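You operate a simulated robot arm through the tools that you are given. There is no shell and no other tool.

You are at the controls of a simulated robot arm. One attempt, no reset.

Task
Set the controls near the top of mould 63. At the end: the white-washer bolt is turned to loose; the test box dial is turned to zone 4; the socket lever is set to free; the blue-washer bolt is turned to loose; whatever was shut is shut again. Leave all else as you found it, and nothing knocked over. The socket lever goes to its stop.

It is judged by the outcome, as a careful person would: the job done as asked, and still so three seconds after it is handed in. It fails if anything else is knocked over, pushed out of place, dropped, spilled or broken.

Robot
A 7-joint arm with a two-finger parallel gripper, fixed in place. Base frame: the origin is on the floor under the middle of its stand, x ahead of it, y to its left, z up. Units: cm, rad, N and s.
It reaches about 124.7 cm from its shoulder. Its first joint turns from -2.304 to 2.304 rad. Payload 3.91 kg.
The TCP is the grasp point between the finger pads, 3 cm short of the fingertips. In the tool frame z runs along the fingers and y along their closing line. Largest opening 11 cm; finger width 2, thickness 1; the body of the gripper, 4.8 by 11.2 cm, starts 5.5 cm behind the TCP.
Orientation is told as [roll, pitch, yaw] about the base's x, y, z axes, in that order, counted from this pose: with the fingers straight down and closing along the base's y, the tool's x points along the base's -x, its y along +y and its z along -z.

Tools
- The arm moves only by the tool jog_arm. Its argument "series" is one flat list of numbers, 7 for each row, row after row: the shift along the tool's x, y, z in units of 400 mm (1.0 is 400 mm), then the turn, a rotation vector about the tool's x, y, z in units of 180 degrees (1.0 is 180 degrees), then the opening, from 0 (shut) to 1 (fully open). In form: [dx, dy, dz, ax, ay, az, gripper, dx, dy, dz, ax, ay, az, gripper, ...]. A call has 1 to 20 rows; each row is the pose to reach, as a shift and turn from the pose commanded when the call began, along the tool's axes at that moment. A call with a number of a shift or a turn outside -1 to 1 is refused whole. Rows are played at 5 a second. More than 5 cm and 0.15 rad between two rows, or a gripper value outside its range, and nothing of the call is played. Where a pose cannot be reached the arm comes as near as it can. A force on the tool above 40 N (or 10 N above the force at the start of the call, whichever is more), or a blocked arm, ends the call early, and 0.2 s more pass. Each finger travels about 10.8 cm/s and halts on what it meets, pressing with about 25 N; the grip force reading is that of the motor and also rises with nothing between the fingers. The clock runs only during rows and for 0.2 s after the last one: add rows that repeat a pose to give the fingers time. It gives the time, the measured TCP pose, the force on the tool (base axes), the opening and the grip force at its end, in the units of the frame above (readings bear some noise), with the torque about the TCP (base axes, N m) and any sound that the robot's microphone picked up.
- Cameras (640 x 400 px; columns grow to the right, rows downward): "scene" is fixed at [21.76, -65.1, 137.52]; the picture's right is [0.50, -0.87, 0.00], its down [-0.56, -0.32, -0.77] and it looks along [0.67, 0.38, -0.64] (base axes); focal length 349 px, centre (320, 200). "wrist" rides on the gripper at [7.2, 1.7, -10.3] in the tool frame; the picture's right is [-0.23, 0.97, 0.00], its down [-0.76, -0.18, -0.62] and it looks along [-0.61, -0.14, 0.78] (tool axes); focal length 222 px, centre (320, 200). There is no depth. A picture from a camera that has moved, and an enlarged one, comes with that camera's place and axes in the base frame and with its lens.
- snapshot(camera): a new picture of that camera. The clock stands still meanwhile.
- enlarge(camera, box): a new picture of the part [left, top, right, bottom] of that camera's present view, enlarged. The clock stands still meanwhile.
- job_done(): hands the job in; it is judged then, once.

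Places have to be worked out from the pictures, the camera data and where the tool is seen. Open the gripper and draw the arm clear of the work before you hand the job in, unless the task says otherwise.

The tools are called after "Emit:" as name(argument=value, ...) on one line, values as JSON. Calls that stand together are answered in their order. jog_arm: Moves the arm, as the interface text tells. Its arguments: {"type":"object","properties":{"series":{"type":"array","items":{"type":"number"}}},"required":["series"]} The other tools are called the same way: snapshot (camera) takes a picture; enlarge (camera, box) takes an enlarged picture of a part of a camera's view; job_done () hands the job in.

At the start:

```text
clock: 0.0
tool_pos: [40.12, -36.15, 117.08]
tcp_rot: [0.0, -0.001, 0.0]
force: [-0.5, 0.3, -1.0]
moment: [0.03, -0.01, 0.0]
grip_width: 11.0
grip_force: 0.0
```

scene: 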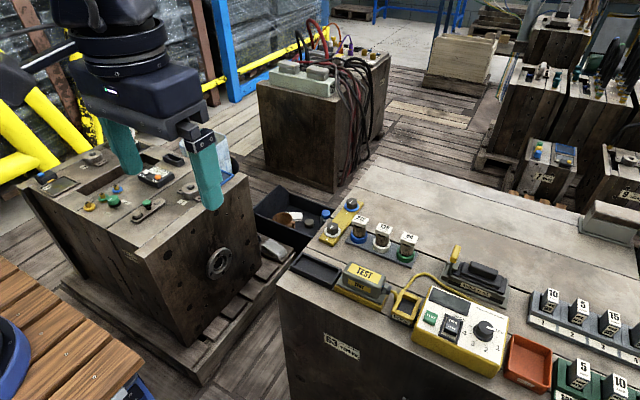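
wrist: 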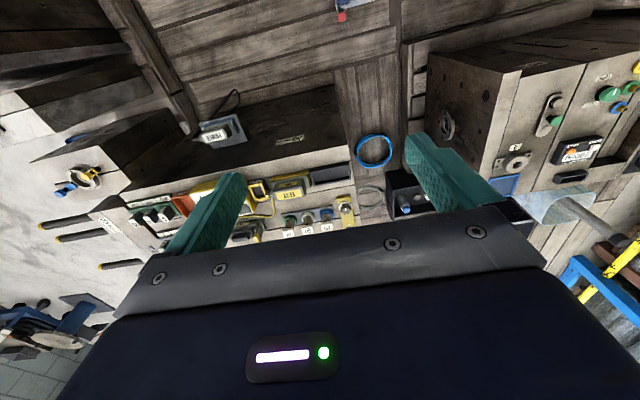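

I'll begin by looking at the scene in more detail to find mould 63 and its controls.

Emit:
enlarge(camera="scene", box=[270, 190, 430, 290])

Emit:
enlarge(camera="scene", box=[380, 230, 540, 330])

Emit:
enlarge(camera="scene", box=[20, 130, 260, 280])

Emit:
enlarge(camera="scene", box=[480, 250, 640, 400])

Emit:
enlarge(camera="scene", box=[280, 280, 440, 400])

Emit:
enlarge(camera="scene", box=[480, 0, 640, 250])

```text
4.00 times, centred on (350, 240) of scene
camera zoom: at [21.76, -65.1, 137.52], right [0.5, -0.87, 0.0], down [-0.56, -0.32, -0.77], along [0.67, 0.38, -0.64], focal length 1396 px, centre (200, 40)
```

zoom: 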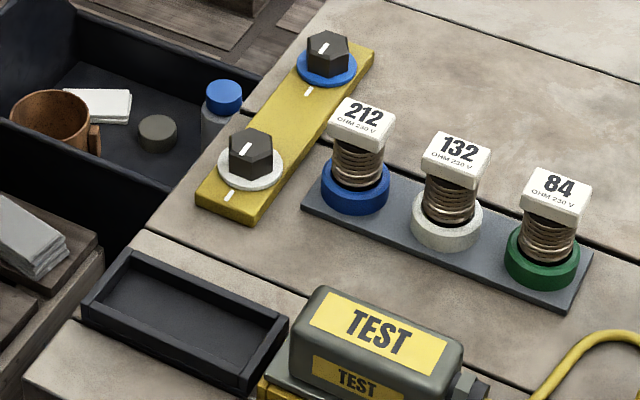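

```text
4.00 times, centred on (460, 280) of scene
camera zoom: at [21.76, -65.1, 137.52], right [0.5, -0.87, 0.0], down [-0.56, -0.32, -0.77], along [0.67, 0.38, -0.64], focal length 1396 px, centre (-240, -120)
```

zoom: 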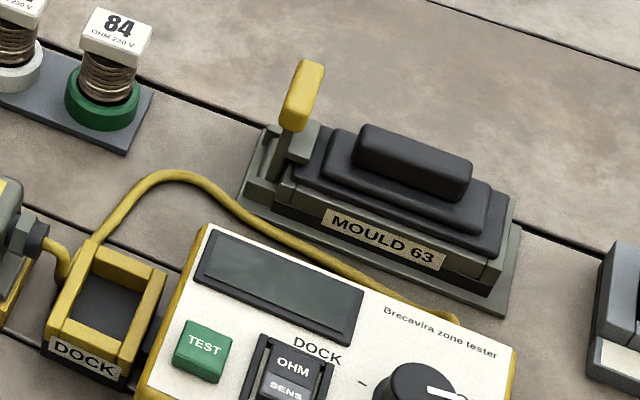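

```text
2.67 times, centred on (140, 205) of scene
camera zoom: at [21.76, -65.1, 137.52], right [0.5, -0.87, 0.0], down [-0.56, -0.32, -0.77], along [0.67, 0.38, -0.64], focal length 931 px, centre (800, 187)
```

zoom: 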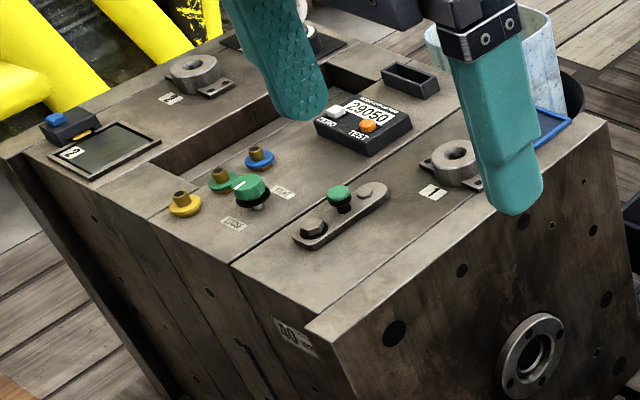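

```text
2.67 times, centred on (560, 325) of scene
camera zoom: at [21.76, -65.1, 137.52], right [0.5, -0.87, 0.0], down [-0.56, -0.32, -0.77], along [0.67, 0.38, -0.64], focal length 931 px, centre (-320, -133)
```

zoom: 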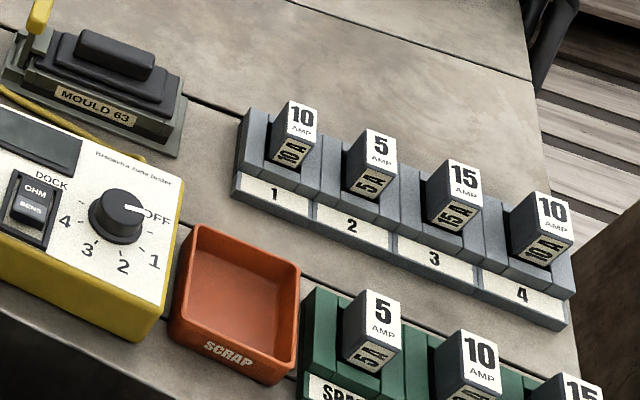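

```text
3.33 times, centred on (360, 340) of scene
camera zoom: at [21.76, -65.1, 137.52], right [0.5, -0.87, 0.0], down [-0.56, -0.32, -0.77], along [0.67, 0.38, -0.64], focal length 1164 px, centre (187, -267)
```

zoom: 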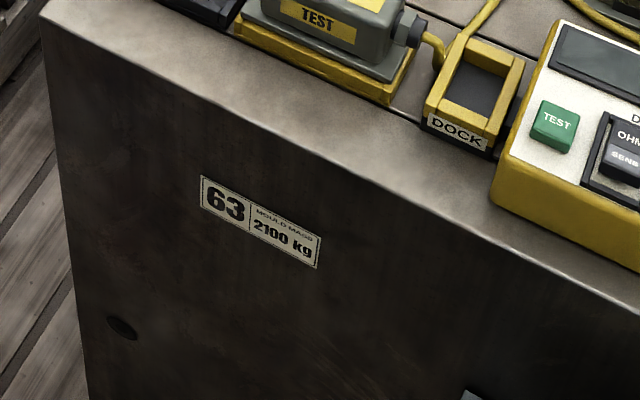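

```text
1.60 times, centred on (560, 125) of scene
camera zoom: at [21.76, -65.1, 137.52], right [0.5, -0.87, 0.0], down [-0.56, -0.32, -0.77], along [0.67, 0.38, -0.64], focal length 559 px, centre (-64, 320)
```

zoom: 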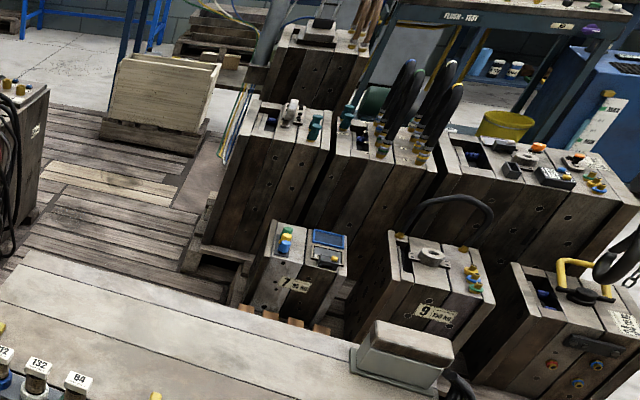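

Mould 63 is the near block with the bolts on a yellow plate, the test box and the lever socket. I'll look closely at each control for markings.

Emit:
enlarge(camera="scene", box=[315, 192, 375, 248])

Emit:
enlarge(camera="scene", box=[435, 240, 515, 310])

Emit:
enlarge(camera="scene", box=[410, 280, 515, 380])

Emit:
enlarge(camera="wrist", box=[120, 150, 400, 260])

Emit:
enlarge(camera="scene", box=[440, 242, 480, 282])

```text
7.14 times, centred on (345, 220) of scene
camera zoom: at [21.76, -65.1, 137.52], right [0.5, -0.87, 0.0], down [-0.56, -0.32, -0.77], along [0.67, 0.38, -0.64], focal length 2494 px, centre (141, 57)
```

zoom: 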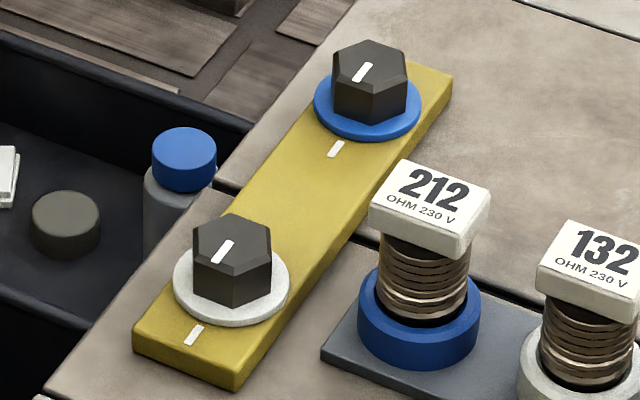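

```text
5.71 times, centred on (475, 275) of scene
camera zoom: at [21.76, -65.1, 137.52], right [0.5, -0.87, 0.0], down [-0.56, -0.32, -0.77], along [0.67, 0.38, -0.64], focal length 1995 px, centre (-566, -229)
```

zoom: 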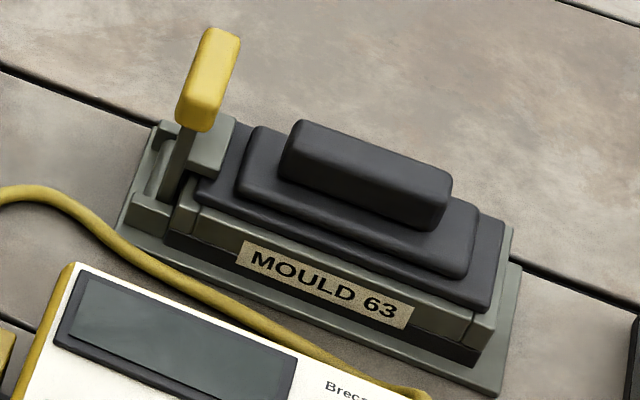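

```text
4.00 times, centred on (462, 330) of scene
camera zoom: at [21.76, -65.1, 137.52], right [0.5, -0.87, 0.0], down [-0.56, -0.32, -0.77], along [0.67, 0.38, -0.64], focal length 1396 px, centre (-250, -320)
```

zoom: 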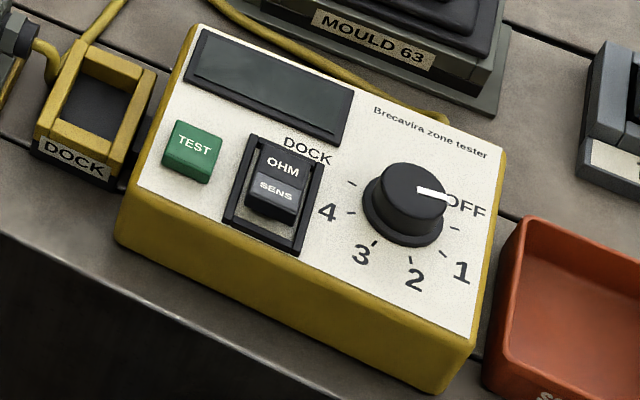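

```text
2.29 times, centred on (260, 205) of wrist
camera zoom: at [32.93, -34.52, 127.32], right [0.23, 0.97, 0.0], down [0.76, -0.18, 0.62], along [0.61, -0.14, -0.78], focal length 508 px, centre (457, 189)
```

zoom: 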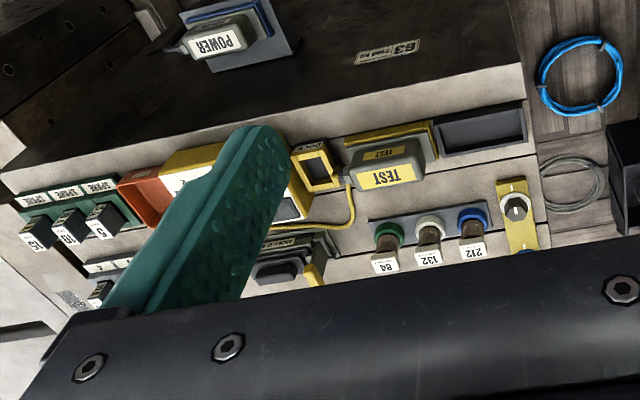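

```text
10.00 times, centred on (460, 262) of scene
camera zoom: at [21.76, -65.1, 137.52], right [0.5, -0.87, 0.0], down [-0.56, -0.32, -0.77], along [0.67, 0.38, -0.64], focal length 3491 px, centre (-1080, -420)
```

zoom: 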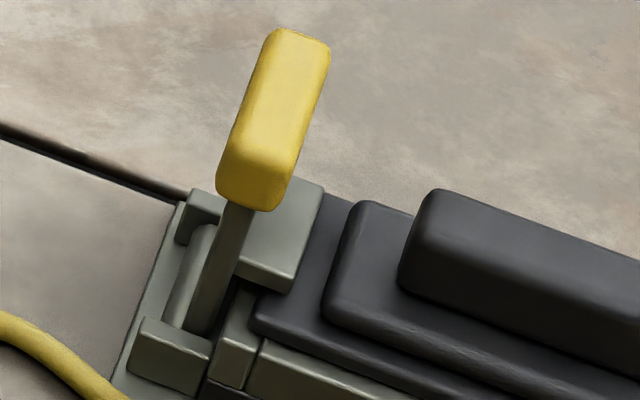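

Triangulating the two pictures puts the white-washer bolt near (78, -36.8, 76), the blue one near (89, -36.8, 76) and the lever near (79, -65, 75–84). I'll move the wrist camera closer to the bolts, staying high, to read the markings.

Emit:
jog_arm(series=[-0.0889, -0.0019, 0.0611, 0, 0, 0, 1, -0.1778, -0.0039, 0.1222, 0, 0, 0, 1, -0.2667, -0.0058, 0.1833, 0, 0, 0, 1, -0.3556, -0.0078, 0.2444, 0, 0, 0, 1, -0.4444, -0.0097, 0.3056, 0, 0, 0, 1, -0.5333, -0.0117, 0.3667, 0, 0, 0, 1, -0.6222, -0.0136, 0.4278, 0, 0, 0, 1, -0.7111, -0.0156, 0.4889, 0, 0, 0, 1, -0.8, -0.0175, 0.55, 0, 0, 0, 1])

Emit:
snapshot(camera="wrist")

Emit:
snapshot(camera="scene")

```text
clock: 2.0
tool_pos: [72.04, -36.97, 95.07]
tcp_rot: [-0.002, 0.001, 0.0]
force: [-0.7, 0.3, 0.4]
moment: [-0.01, -0.03, 0.01]
grip_width: 11.03
grip_force: 0.0
```

```text
taken
camera wrist: at [64.91, -35.21, 105.37], right [0.23, 0.97, 0.0], down [0.76, -0.18, 0.62], along [0.61, -0.14, -0.78], focal length 222 px, centre (320, 200)
```

wrist: 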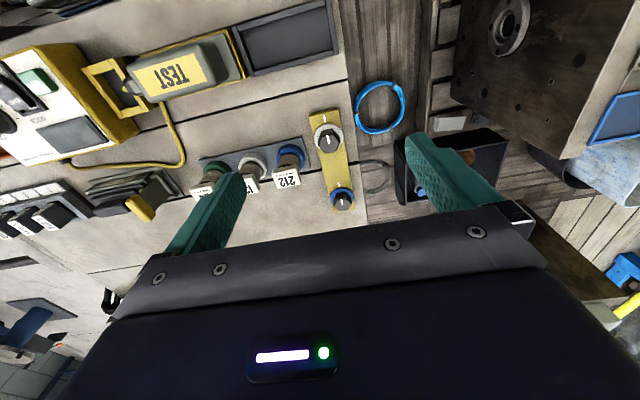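

```text
taken
```

scene: 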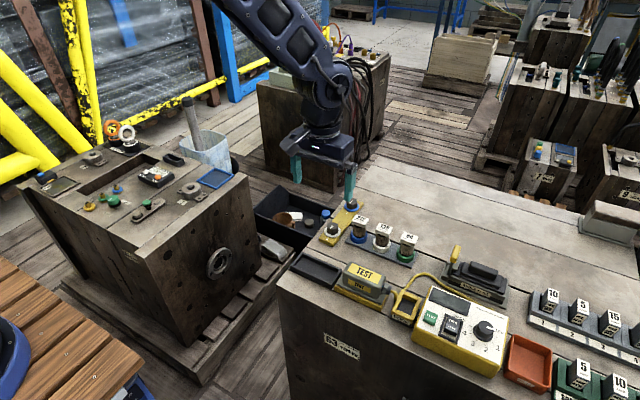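

Emit:
enlarge(camera="wrist", box=[290, 95, 380, 220])

Emit:
enlarge(camera="wrist", box=[0, 40, 200, 230])

Emit:
enlarge(camera="scene", box=[0, 130, 260, 290])

```text
3.20 times, centred on (335, 158) of wrist
camera zoom: at [64.91, -35.21, 105.37], right [0.23, 0.97, 0.0], down [0.76, -0.18, 0.62], along [0.61, -0.14, -0.78], focal length 711 px, centre (272, 336)
```

zoom: 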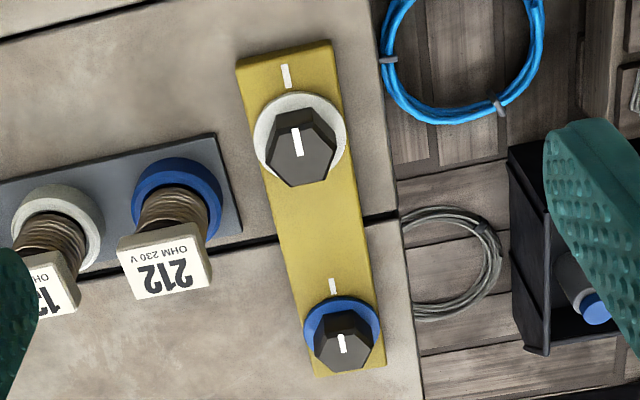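

```text
2.11 times, centred on (100, 135) of wrist
camera zoom: at [64.91, -35.21, 105.37], right [0.23, 0.97, 0.0], down [0.76, -0.18, 0.62], along [0.61, -0.14, -0.78], focal length 468 px, centre (783, 337)
```

zoom: 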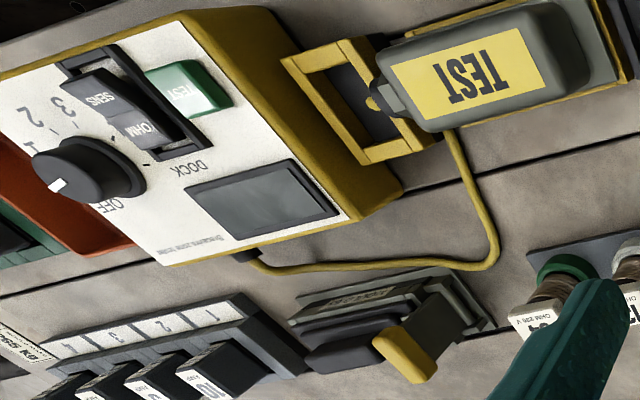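

```text
2.46 times, centred on (130, 210) of scene
camera zoom: at [21.76, -65.1, 137.52], right [0.5, -0.87, 0.0], down [-0.56, -0.32, -0.77], along [0.67, 0.38, -0.64], focal length 859 px, centre (788, 175)
```

zoom: 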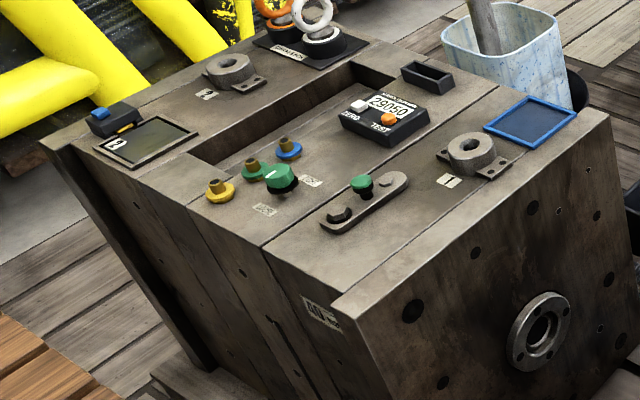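

The head marks line up with the plate marks on the -x side, which I read as tight. I'll zoom further to get the hex flats orientation and check for other marks.

Emit:
enlarge(camera="scene", box=[318, 215, 348, 245])

Emit:
enlarge(camera="scene", box=[340, 190, 370, 220])

Emit:
enlarge(camera="wrist", box=[310, 110, 350, 160])

Emit:
enlarge(camera="wrist", box=[320, 170, 370, 220])

```text
13.33 times, centred on (333, 230) of scene
camera zoom: at [21.76, -65.1, 137.52], right [0.5, -0.87, 0.0], down [-0.56, -0.32, -0.77], along [0.67, 0.38, -0.64], focal length 4655 px, centre (147, -200)
```

zoom: 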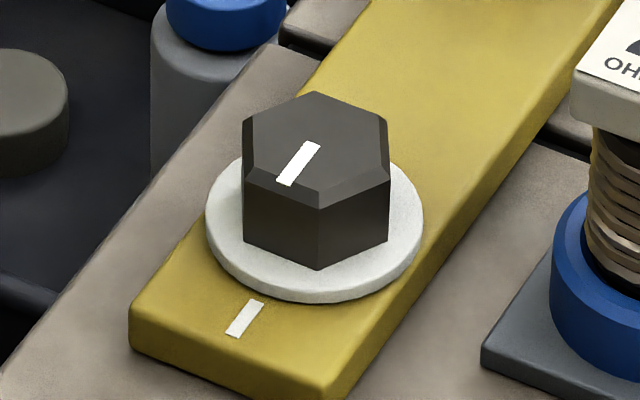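

```text
13.33 times, centred on (355, 205) of scene
camera zoom: at [21.76, -65.1, 137.52], right [0.5, -0.87, 0.0], down [-0.56, -0.32, -0.77], along [0.67, 0.38, -0.64], focal length 4655 px, centre (-147, 133)
```

zoom: 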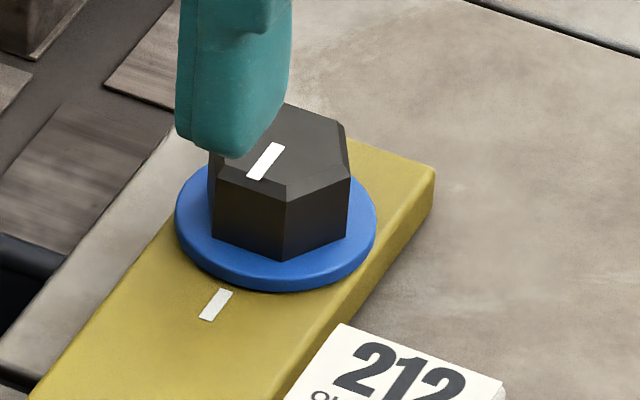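

```text
8.00 times, centred on (330, 135) of wrist
camera zoom: at [64.91, -35.21, 105.37], right [0.23, 0.97, 0.0], down [0.76, -0.18, 0.62], along [0.61, -0.14, -0.78], focal length 1777 px, centre (240, 720)
```

zoom: 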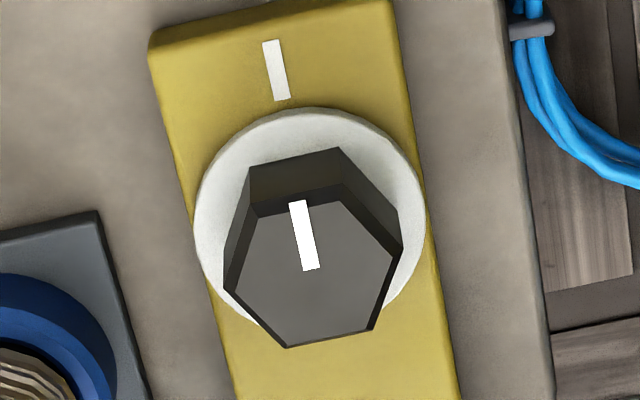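

```text
8.00 times, centred on (345, 195) of wrist
camera zoom: at [64.91, -35.21, 105.37], right [0.23, 0.97, 0.0], down [0.76, -0.18, 0.62], along [0.61, -0.14, -0.78], focal length 1777 px, centre (120, 240)
```

zoom: 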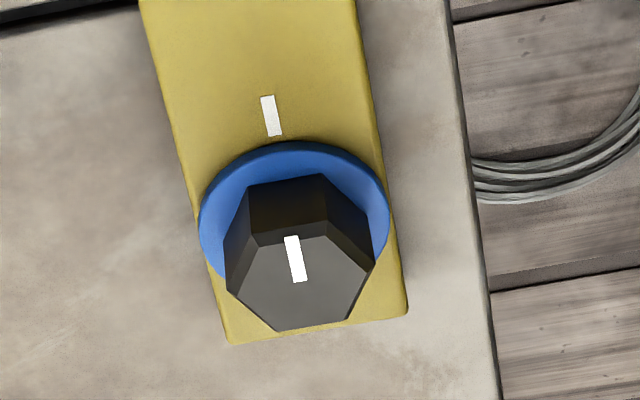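

Hex flats face ±x and the vertices face ±y, so the gripper should close at 30° from y, or along x. Before acting I'll view the test box dial and lever up close from a safe height.

Emit:
jog_arm(series=[0.0357, -0.1036, -0.0071, 0, 0, 0, 1, 0.0714, -0.2071, -0.0143, 0, 0, 0, 1, 0.1071, -0.3107, -0.0214, 0, 0, 0, 1, 0.1429, -0.4143, -0.0286, 0, 0, 0, 1, 0.1786, -0.5179, -0.0357, 0, 0, 0, 1, 0.2143, -0.6214, -0.0429, 0, 0, 0, 1, 0.25, -0.725, -0.05, 0, 0, 0, 1])

Emit:
snapshot(camera="wrist")

Emit:
enlarge(camera="wrist", box=[200, 90, 340, 200])

Emit:
enlarge(camera="wrist", box=[280, 150, 400, 230])

```text
clock: 3.6
tool_pos: [62.01, -65.98, 97.02]
tcp_rot: [0.001, -0.001, 0.001]
force: [0.2, -0.2, 0.7]
moment: [-0.02, 0.03, 0.01]
grip_width: 11.01
grip_force: 0.0
```

```text
taken
camera wrist: at [54.85, -64.21, 107.38], right [0.23, 0.97, 0.0], down [0.76, -0.18, 0.62], along [0.61, -0.14, -0.78], focal length 222 px, centre (320, 200)
```

wrist: 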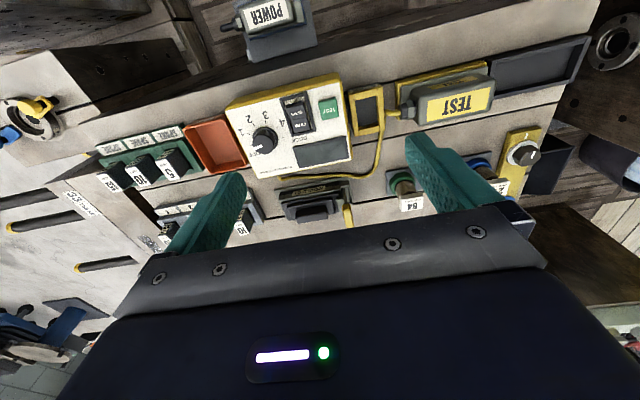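

```text
3.64 times, centred on (270, 145) of wrist
camera zoom: at [54.85, -64.21, 107.38], right [0.23, 0.97, 0.0], down [0.76, -0.18, 0.62], along [0.61, -0.14, -0.78], focal length 808 px, centre (502, 400)
```

zoom: 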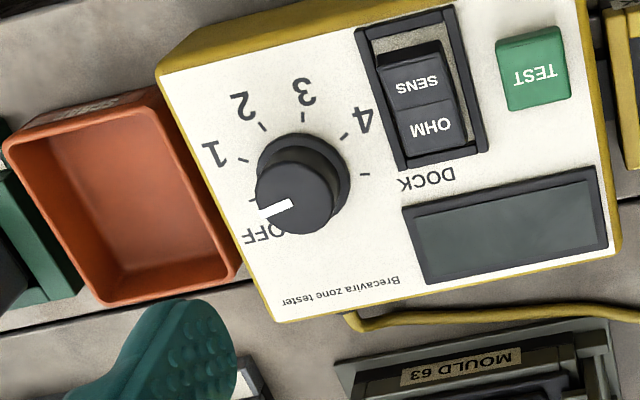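

```text
5.00 times, centred on (340, 190) of wrist
camera zoom: at [54.85, -64.21, 107.38], right [0.23, 0.97, 0.0], down [0.76, -0.18, 0.62], along [0.61, -0.14, -0.78], focal length 1111 px, centre (220, 250)
```

zoom: 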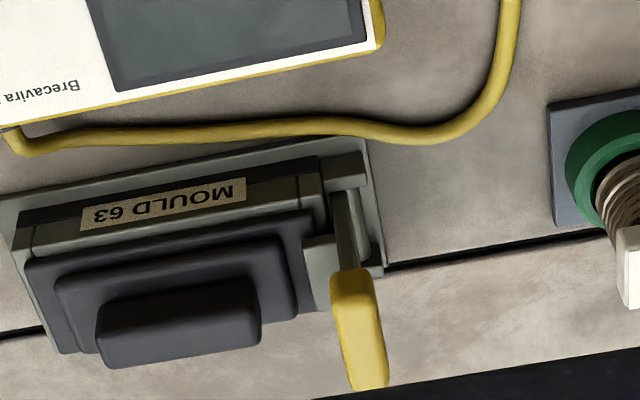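

The test box top is flat at z≈79; the dial axis is at about (65.1, -74.0), with positions 40° apart, so OFF to 4 is 160° clockwise from above. Next I want a side view of the lever, so I'll turn the wrist and look at it from the +y side.

Emit:
jog_arm(series=[-0.0447, 0.0284, 0.025, 0, 0, 0.04167, 1, -0.0894, 0.0569, 0.05, 0, 0, 0.08333, 1, -0.1341, 0.0853, 0.075, 0, 0, 0.125, 1, -0.1788, 0.1138, 0.1, 0, 0, 0.16667, 1, -0.2234, 0.1422, 0.125, 0, 0, 0.20833, 1, -0.2681, 0.1706, 0.15, 0, 0, 0.25, 1, -0.3128, 0.1991, 0.175, 0, 0, 0.29167, 1, -0.3575, 0.2275, 0.2, 0, 0, 0.33333, 1])

Emit:
snapshot(camera="wrist")

```text
clock: 5.4
tool_pos: [76.44, -56.89, 89.05]
tcp_rot: [0.001, 0.0, -1.049]
force: [-0.3, -0.5, 0.2]
moment: [0.01, -0.02, 0.0]
grip_width: 10.99
grip_force: 0.1
```

```text
taken
camera wrist: at [74.3, -49.69, 99.3], right [0.96, 0.29, 0.0], down [0.23, -0.75, 0.62], along [0.18, -0.6, -0.78], focal length 222 px, centre (320, 200)
```

wrist: 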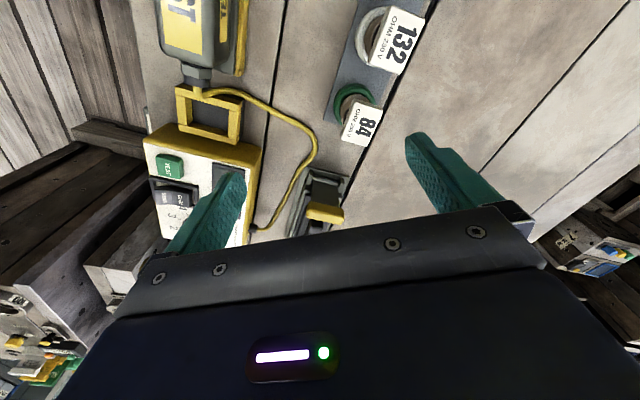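

Emit:
enlarge(camera="wrist", box=[280, 160, 360, 240])

Emit:
enlarge(camera="scene", box=[430, 235, 490, 295])

```text
5.00 times, centred on (320, 200) of wrist
camera zoom: at [74.3, -49.69, 99.3], right [0.96, 0.29, 0.0], down [0.23, -0.75, 0.62], along [0.18, -0.6, -0.78], focal length 1111 px, centre (320, 200)
```

zoom: 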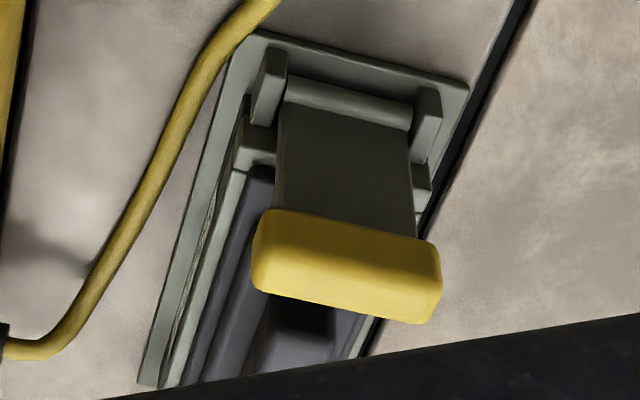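

```text
6.67 times, centred on (460, 265) of scene
camera zoom: at [21.76, -65.1, 137.52], right [0.5, -0.87, 0.0], down [-0.56, -0.32, -0.77], along [0.67, 0.38, -0.64], focal length 2328 px, centre (-613, -233)
```

zoom: 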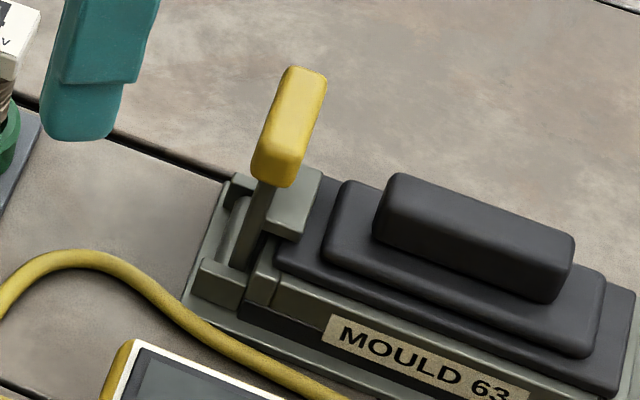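

The lever is a flat paddle on an axle along x at about (79.7, -65.4, 75.3). It stands upright with its toe over the plug flange, and its yellow bar handle is at z≈80–81.4. "Free" should be swung away from the plug towards +y, so I'll square the wrist, close the fingers and move above the -y side of the handle.

Emit:
jog_arm(series=[-0.0357, -0.0088, 0, 0, 0, -0.04167, 0.8, -0.0714, -0.0176, 0, 0, 0, -0.08333, 0.6, -0.1072, -0.0264, 0, 0, 0, -0.125, 0.4, -0.1429, -0.0352, 0, 0, 0, -0.16667, 0.2, -0.1786, -0.0439, 0, 0, 0, -0.20833, 0, -0.2143, -0.0527, 0, 0, 0, -0.25, 0, -0.25, -0.0615, 0, 0, 0, -0.29167, 0, -0.2858, -0.0703, 0, 0, 0, -0.33333, 0, -0.2858, -0.0703, 0, 0, 0, -0.33333, 0])

Emit:
snapshot(camera="wrist")

Emit:
enlarge(camera="scene", box=[420, 190, 540, 310])

```text
clock: 7.4
tool_pos: [79.66, -68.2, 88.9]
tcp_rot: [0.0, 0.003, 0.001]
force: [-0.1, 0.7, 0.8]
moment: [0.02, -0.02, 0.02]
grip_width: 0.01
grip_force: 24.7
```

```text
taken
camera wrist: at [72.5, -66.43, 99.27], right [0.23, 0.97, 0.0], down [0.76, -0.18, 0.62], along [0.61, -0.14, -0.78], focal length 222 px, centre (320, 200)
```

wrist: 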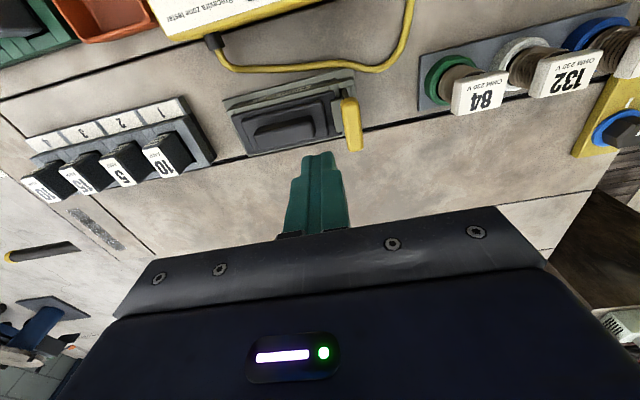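

```text
3.33 times, centred on (480, 250) of scene
camera zoom: at [21.76, -65.1, 137.52], right [0.5, -0.87, 0.0], down [-0.56, -0.32, -0.77], along [0.67, 0.38, -0.64], focal length 1164 px, centre (-213, 33)
```

zoom: 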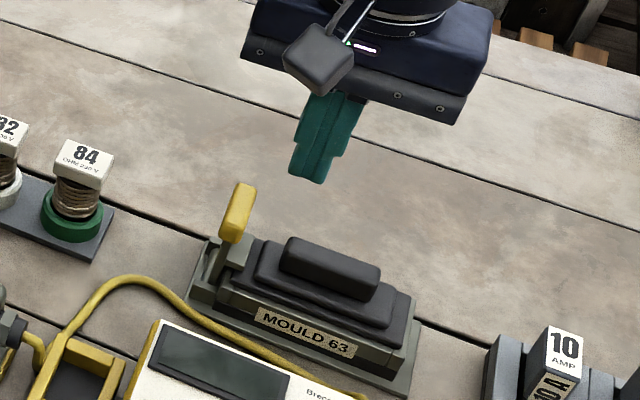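

Fingers are closed and the reading matches my projection. I'll zoom in to fix the handle's exact edges before going down.

Emit:
enlarge(camera="wrist", box=[220, 60, 380, 180])

Emit:
enlarge(camera="wrist", box=[320, 70, 380, 160])

```text
3.33 times, centred on (300, 120) of wrist
camera zoom: at [72.5, -66.43, 99.27], right [0.23, 0.97, 0.0], down [0.76, -0.18, 0.62], along [0.61, -0.14, -0.78], focal length 740 px, centre (387, 467)
```

zoom: 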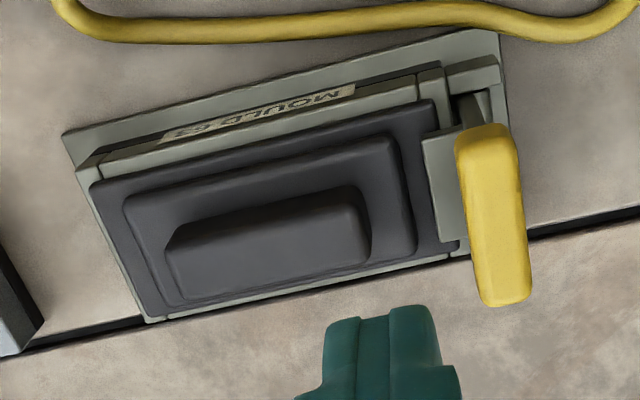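

```text
4.44 times, centred on (350, 115) of wrist
camera zoom: at [72.5, -66.43, 99.27], right [0.23, 0.97, 0.0], down [0.76, -0.18, 0.62], along [0.61, -0.14, -0.78], focal length 987 px, centre (187, 578)
```

zoom: 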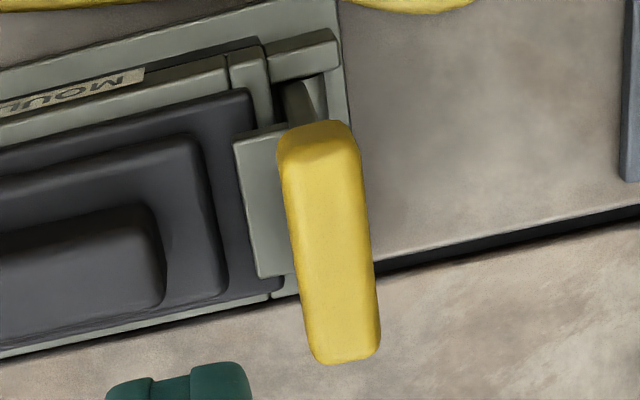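

Handle spans y -66.0 to -64.7, centred at x≈79.6, with its top at about 81.4. I'll lower the closed fingers beside its -y face, tips at z≈80.4, without touching it.

Emit:
jog_arm(series=[0, 0.0038, 0.05, 0, 0, 0, 0, 0, 0.0075, 0.1, 0, 0, 0, 0, 0, 0.0088, 0.1375, 0, 0, 0, 0])

Emit:
enlarge(camera="scene", box=[430, 225, 510, 305])

Emit:
enlarge(camera="wrist", box=[260, 100, 380, 200])

```text
clock: 8.2
tool_pos: [79.64, -67.7, 83.52]
tcp_rot: [0.0, -0.001, 0.001]
force: [-0.4, -0.1, 0.9]
moment: [-0.03, 0.01, 0.02]
grip_width: 0.0
grip_force: 25.0
```

```text
5.00 times, centred on (470, 265) of scene
camera zoom: at [21.76, -65.1, 137.52], right [0.5, -0.87, 0.0], down [-0.56, -0.32, -0.77], along [0.67, 0.38, -0.64], focal length 1746 px, centre (-430, -125)
```

zoom: 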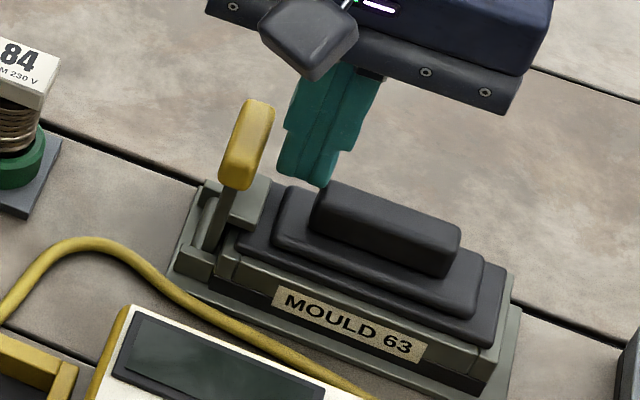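

```text
4.00 times, centred on (320, 150) of wrist
camera zoom: at [72.5, -66.02, 93.8], right [0.23, 0.97, 0.0], down [0.76, -0.18, 0.62], along [0.61, -0.14, -0.78], focal length 888 px, centre (320, 400)
```

zoom: 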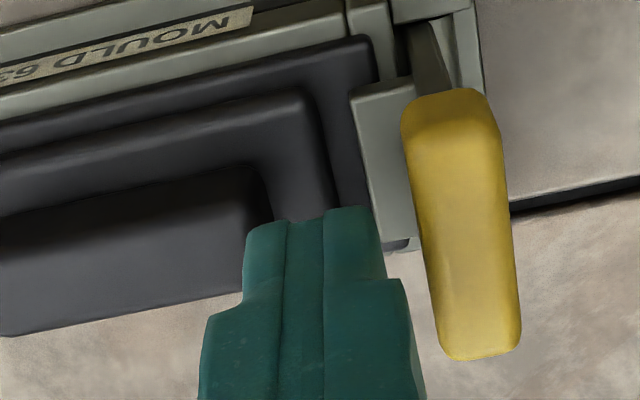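

Tips are above the plug grip and clear of the handle. Now I'll push in +y on an arc about the axle, up to roughly 30° of lever turn, then check force and picture.

Emit:
jog_arm(series=[0, 0.01, 0.0033, 0, 0, 0, 0, 0, 0.0183, 0.0033, 0, 0, 0, 0, 0, 0.0295, 0.003, 0, 0, 0, 0, 0, 0.0408, 0.0023, 0, 0, 0, 0, 0, 0.0518, 0.0035, 0, 0, 0, 0, 0, 0.0628, 0.0053, 0, 0, 0, 0, 0, 0.0735, 0.0083, 0, 0, 0, 0, 0, 0.0843, 0.012, 0, 0, 0, 0])

Emit:
enlarge(camera="scene", box=[430, 225, 510, 305])

```text
clock: 10.0
tool_pos: [79.78, -64.48, 83.03]
tcp_rot: [-0.001, -0.001, 0.002]
force: [-0.8, 0.0, -0.7]
moment: [-0.02, 0.0, 0.06]
grip_width: 0.0
grip_force: 25.6
```

```text
5.00 times, centred on (470, 265) of scene
camera zoom: at [21.76, -65.1, 137.52], right [0.5, -0.87, 0.0], down [-0.56, -0.32, -0.77], along [0.67, 0.38, -0.64], focal length 1746 px, centre (-430, -125)
```

zoom: 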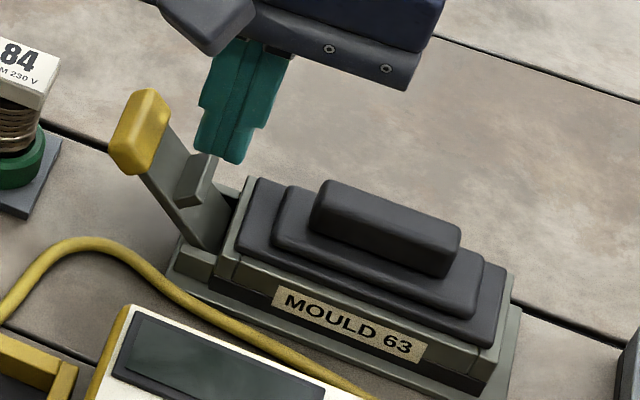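

The lever has swung well over (about 48°), its toe lifted off the plug, with no force now on the tool. I'll keep following the arc to find its stop.

Emit:
jog_arm(series=[0, 0.01, 0.005, 0, 0, 0, 0, 0, 0.021, 0.01, 0, 0, 0, 0, 0, 0.03, 0.0165, 0, 0, 0, 0, 0, 0.039, 0.0238, 0, 0, 0, 0, 0, 0.0468, 0.0318, 0, 0, 0, 0, 0, 0.054, 0.0403, 0, 0, 0, 0])

Emit:
enlarge(camera="scene", box=[430, 225, 510, 305])

Emit:
snapshot(camera="wrist")

```text
clock: 11.3
tool_pos: [79.62, -63.15, 82.28]
tcp_rot: [-0.008, -0.005, -0.004]
force: [-1.6, -5.4, 1.8]
moment: [-0.14, 0.05, 0.07]
grip_width: 0.0
grip_force: 25.3
stopped in row 6: the force on the tool passed its limit at 44 N (the readings are from after the stop); the commanded pose is now the measured one
```

```text
5.00 times, centred on (470, 265) of scene
camera zoom: at [21.76, -65.1, 137.52], right [0.5, -0.87, 0.0], down [-0.56, -0.32, -0.77], along [0.67, 0.38, -0.64], focal length 1746 px, centre (-430, -125)
```

zoom: 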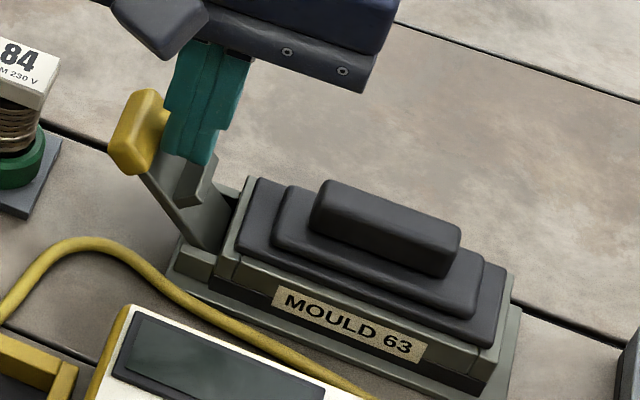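

```text
taken
camera wrist: at [72.44, -61.25, 92.46], right [0.23, 0.97, -0.01], down [0.76, -0.17, 0.63], along [0.61, -0.15, -0.78], focal length 222 px, centre (320, 200)
```

wrist: 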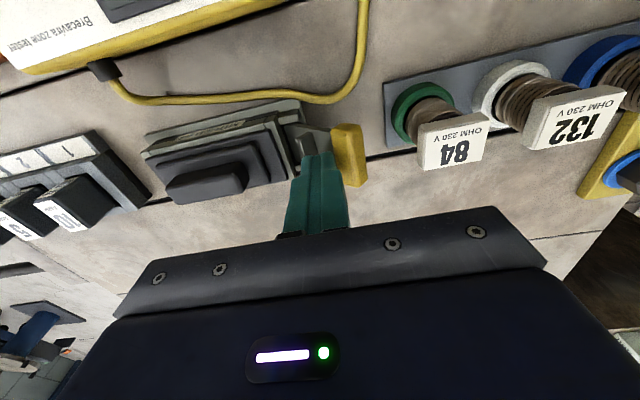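

Lever picture is unchanged while the force hit the limit, so it is at its stop. I'll back off slightly in -y and lift clear to check it stays there.

Emit:
jog_arm(series=[0, -0.01, 0, 0, 0, 0, 0, 0, -0.0125, -0.05, 0, 0, 0, 0, 0, -0.0125, -0.125, 0, 0, 0, 0, 0, -0.0125, -0.22, 0, 0, 0, 0])

Emit:
enlarge(camera="scene", box=[430, 225, 510, 305])

Emit:
snapshot(camera="scene")

```text
clock: 12.3
tool_pos: [79.71, -63.49, 90.8]
tcp_rot: [-0.006, -0.004, -0.002]
force: [-0.2, 1.3, -0.6]
moment: [0.0, 0.03, 0.03]
grip_width: 0.0
grip_force: 24.9
```

```text
5.00 times, centred on (470, 265) of scene
camera zoom: at [21.76, -65.1, 137.52], right [0.5, -0.87, 0.0], down [-0.56, -0.32, -0.77], along [0.67, 0.38, -0.64], focal length 1746 px, centre (-430, -125)
```

zoom: 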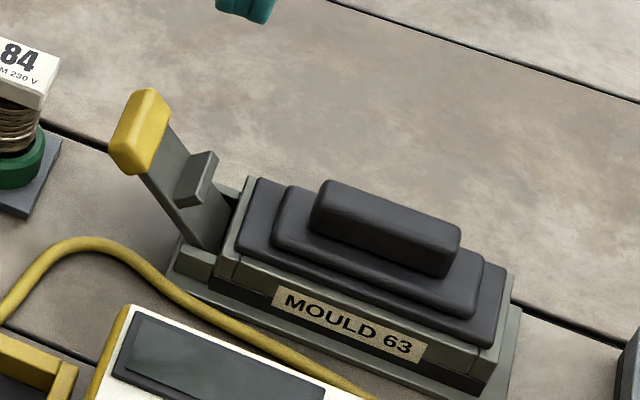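

```text
taken
```

scene: 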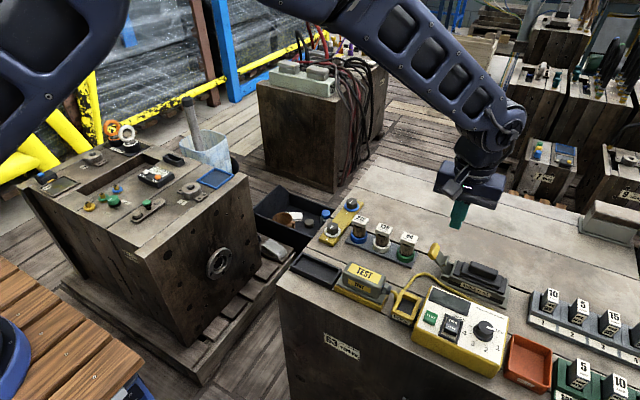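

Lever is free and holds at its stop. Next is the dial; I'll zoom on it to judge the height and diameter of the knob for gripping.

Emit:
enlarge(camera="scene", box=[460, 305, 515, 360])

Emit:
enlarge(camera="scene", box=[415, 285, 515, 375])

```text
7.27 times, centred on (488, 332) of scene
camera zoom: at [21.76, -65.1, 137.52], right [0.5, -0.87, 0.0], down [-0.56, -0.32, -0.77], along [0.67, 0.38, -0.64], focal length 2539 px, centre (-898, -764)
```

zoom: 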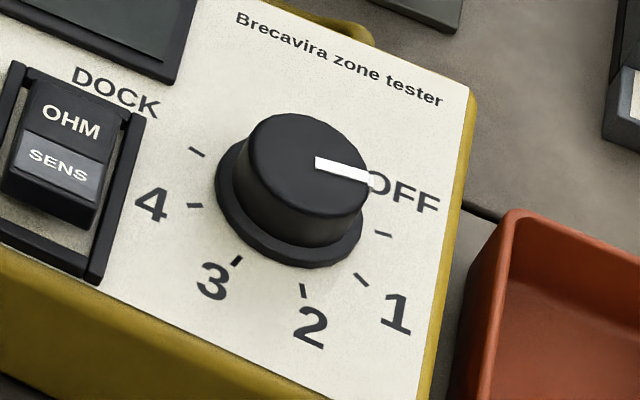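

```text
4.44 times, centred on (465, 330) of scene
camera zoom: at [21.76, -65.1, 137.52], right [0.5, -0.87, 0.0], down [-0.56, -0.32, -0.77], along [0.67, 0.38, -0.64], focal length 1552 px, centre (-324, -378)
```

zoom: 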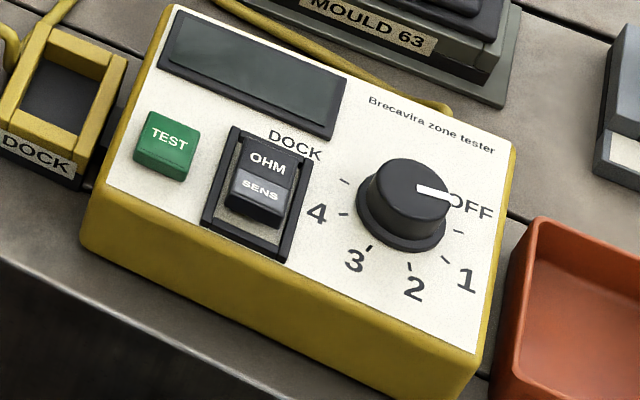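

Pointer is on OFF; the knob is about 2.9 cm across over a 3.6 cm skirt, top near z≈80.5. I'll move above it with yaw +40° and a small opening, correcting the slight tilt.

Emit:
jog_arm(series=[0.0608, -0.0438, -0.005, -0.0004, 0.0002, -0.0372, 0.1, 0.1215, -0.0876, -0.01, -0.0007, 0.0005, -0.0744, 0.2, 0.1823, -0.1314, -0.015, -0.0011, 0.0007, -0.1116, 0.3, 0.243, -0.1752, -0.02, -0.0015, 0.0009, -0.1488, 0.38, 0.3038, -0.219, -0.025, -0.0018, 0.0012, -0.186, 0.38, 0.3645, -0.2628, -0.03, -0.0022, 0.0014, -0.2232, 0.38])

Emit:
snapshot(camera="wrist")

Emit:
enlarge(camera="wrist", box=[250, 120, 390, 220])

Emit:
enlarge(camera="scene", box=[420, 240, 540, 360])

```text
clock: 13.7
tool_pos: [64.97, -73.91, 92.15]
tcp_rot: [-0.001, 0.005, 0.703]
force: [0.6, 0.4, 0.6]
moment: [-0.05, 0.05, 0.02]
grip_width: 4.17
grip_force: 0.0
```

```text
taken
camera wrist: at [58.55, -77.18, 102.52], right [-0.46, 0.89, 0.0], down [0.7, 0.36, 0.62], along [0.55, 0.28, -0.78], focal length 222 px, centre (320, 200)
```

wrist: 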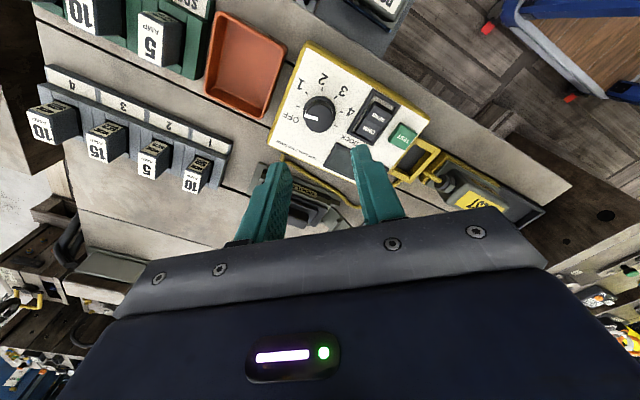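

```text
4.00 times, centred on (320, 170) of wrist
camera zoom: at [58.55, -77.18, 102.52], right [-0.46, 0.89, 0.0], down [0.7, 0.36, 0.62], along [0.55, 0.28, -0.78], focal length 888 px, centre (320, 320)
```

zoom: 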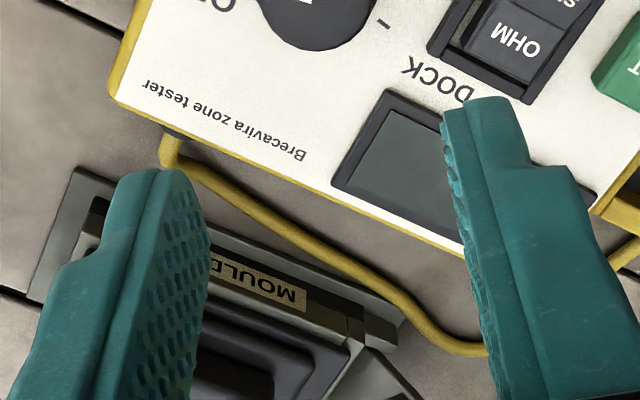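

```text
3.33 times, centred on (480, 300) of scene
camera zoom: at [21.76, -65.1, 137.52], right [0.5, -0.87, 0.0], down [-0.56, -0.32, -0.77], along [0.67, 0.38, -0.64], focal length 1164 px, centre (-213, -133)
```

zoom: 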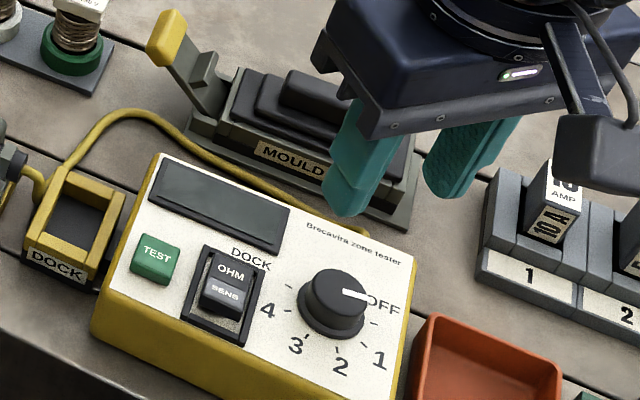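

Good view of the dial between the fingers; I'll zoom in on the knob in this wrist view to refine its centre and height.

Emit:
enlarge(camera="wrist", box=[275, 80, 375, 150])

```text
5.71 times, centred on (325, 115) of wrist
camera zoom: at [58.55, -77.18, 102.52], right [-0.46, 0.89, 0.0], down [0.7, 0.36, 0.62], along [0.55, 0.28, -0.78], focal length 1269 px, centre (291, 686)
```

zoom: 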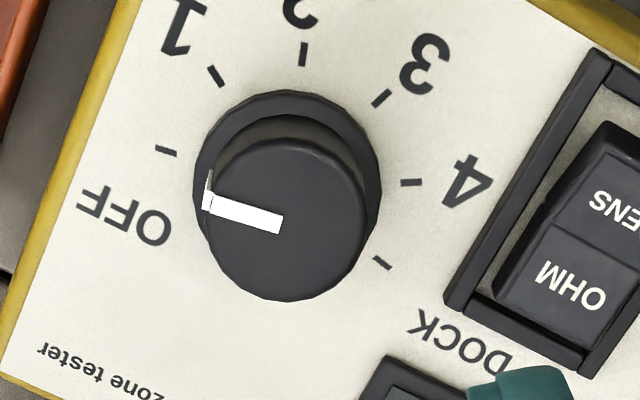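

Two wrist views agree on the panel at z≈79.0 and the dial centre at (65.07, -73.97), knob top ≈80.7. I'll descend so the tips are at about z 79.75, just above the skirt, with the fingers still open.

Emit:
jog_arm(series=[-0.001, -0.0028, 0.07, 0, 0, 0, 0.38, -0.001, -0.0028, 0.14, 0, 0, 0, 0.38, -0.001, -0.0028, 0.195, 0, 0, 0, 0.38, -0.001, -0.0028, 0.22, 0, 0, 0, 0.38, -0.001, -0.0028, 0.234, 0, 0, 0, 0.38])

Emit:
enlarge(camera="scene", box=[440, 290, 530, 370])

Emit:
enlarge(camera="wrist", box=[240, 100, 400, 220])

```text
clock: 14.9
tool_pos: [65.16, -73.91, 82.85]
tcp_rot: [-0.002, 0.003, 0.701]
force: [-0.7, 0.1, 0.3]
moment: [0.01, -0.01, -0.02]
grip_width: 4.17
grip_force: 0.1
```

```text
5.00 times, centred on (485, 330) of scene
camera zoom: at [21.76, -65.1, 137.52], right [0.5, -0.87, 0.0], down [-0.56, -0.32, -0.77], along [0.67, 0.38, -0.64], focal length 1746 px, centre (-505, -450)
```

zoom: 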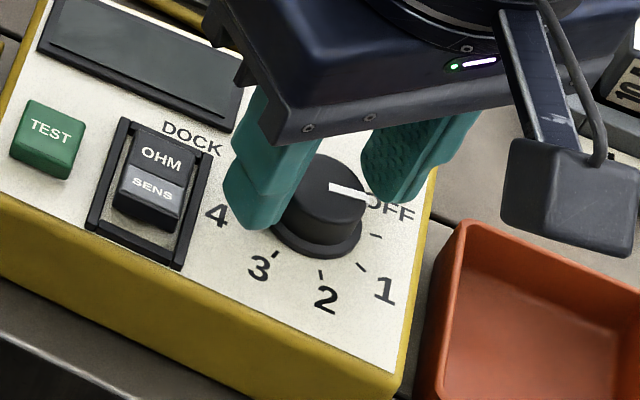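

```text
3.33 times, centred on (320, 160) of wrist
camera zoom: at [58.62, -77.25, 93.14], right [-0.45, 0.89, 0.0], down [0.7, 0.36, 0.62], along [0.55, 0.28, -0.78], focal length 740 px, centre (320, 333)
```

zoom: 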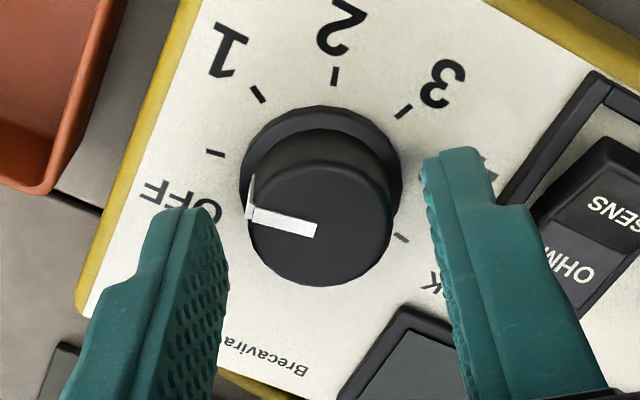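

Alignment is good: the knob sits centred between the tips. I'll close on it.

Emit:
jog_arm(series=[0, 0, 0, 0, 0, 0, 0.3, 0, 0, 0, 0, 0, 0, 0.2, 0, 0, 0, 0, 0, 0, 0.1, 0, 0, 0, 0, 0, 0, 0, 0, 0, 0, 0, 0, 0, 0])

Emit:
enlarge(camera="wrist", box=[240, 100, 400, 220])

```text
clock: 16.1
tool_pos: [65.04, -73.94, 82.82]
tcp_rot: [0.0, 0.003, 0.7]
force: [-9.9, 12.1, 0.0]
moment: [0.37, 0.44, -0.1]
grip_width: 2.72
grip_force: 45.2
```

```text
3.33 times, centred on (320, 160) of wrist
camera zoom: at [58.58, -77.21, 93.14], right [-0.45, 0.89, 0.0], down [0.7, 0.36, 0.62], along [0.55, 0.28, -0.78], focal length 740 px, centre (320, 333)
```

zoom: 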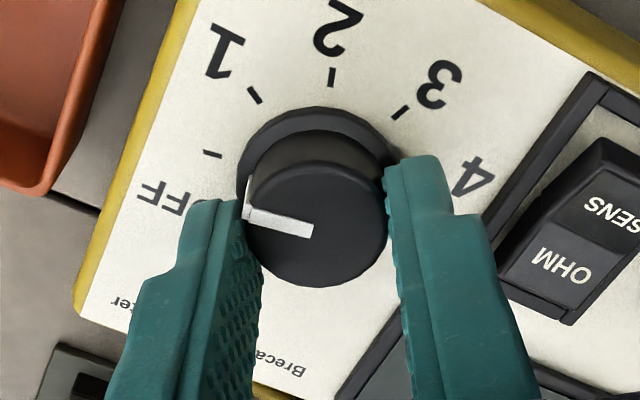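

Gripped at 2.72 cm with about 15 N sideways along the closing line, so I'm slightly off-centre. I'll shift about 1 mm along +y of the tool to relieve it.

Emit:
jog_arm(series=[0, 0.0015, 0, 0, 0, 0, 0, 0, 0.003, 0, 0, 0, 0, 0, 0, 0.003, 0, 0, 0, 0, 0])

```text
clock: 16.9
tool_pos: [65.08, -74.02, 82.78]
tcp_rot: [-0.004, 0.003, 0.7]
force: [3.2, 1.0, -4.4]
moment: [-0.06, -0.23, -0.12]
grip_width: 2.74
grip_force: 45.0
```

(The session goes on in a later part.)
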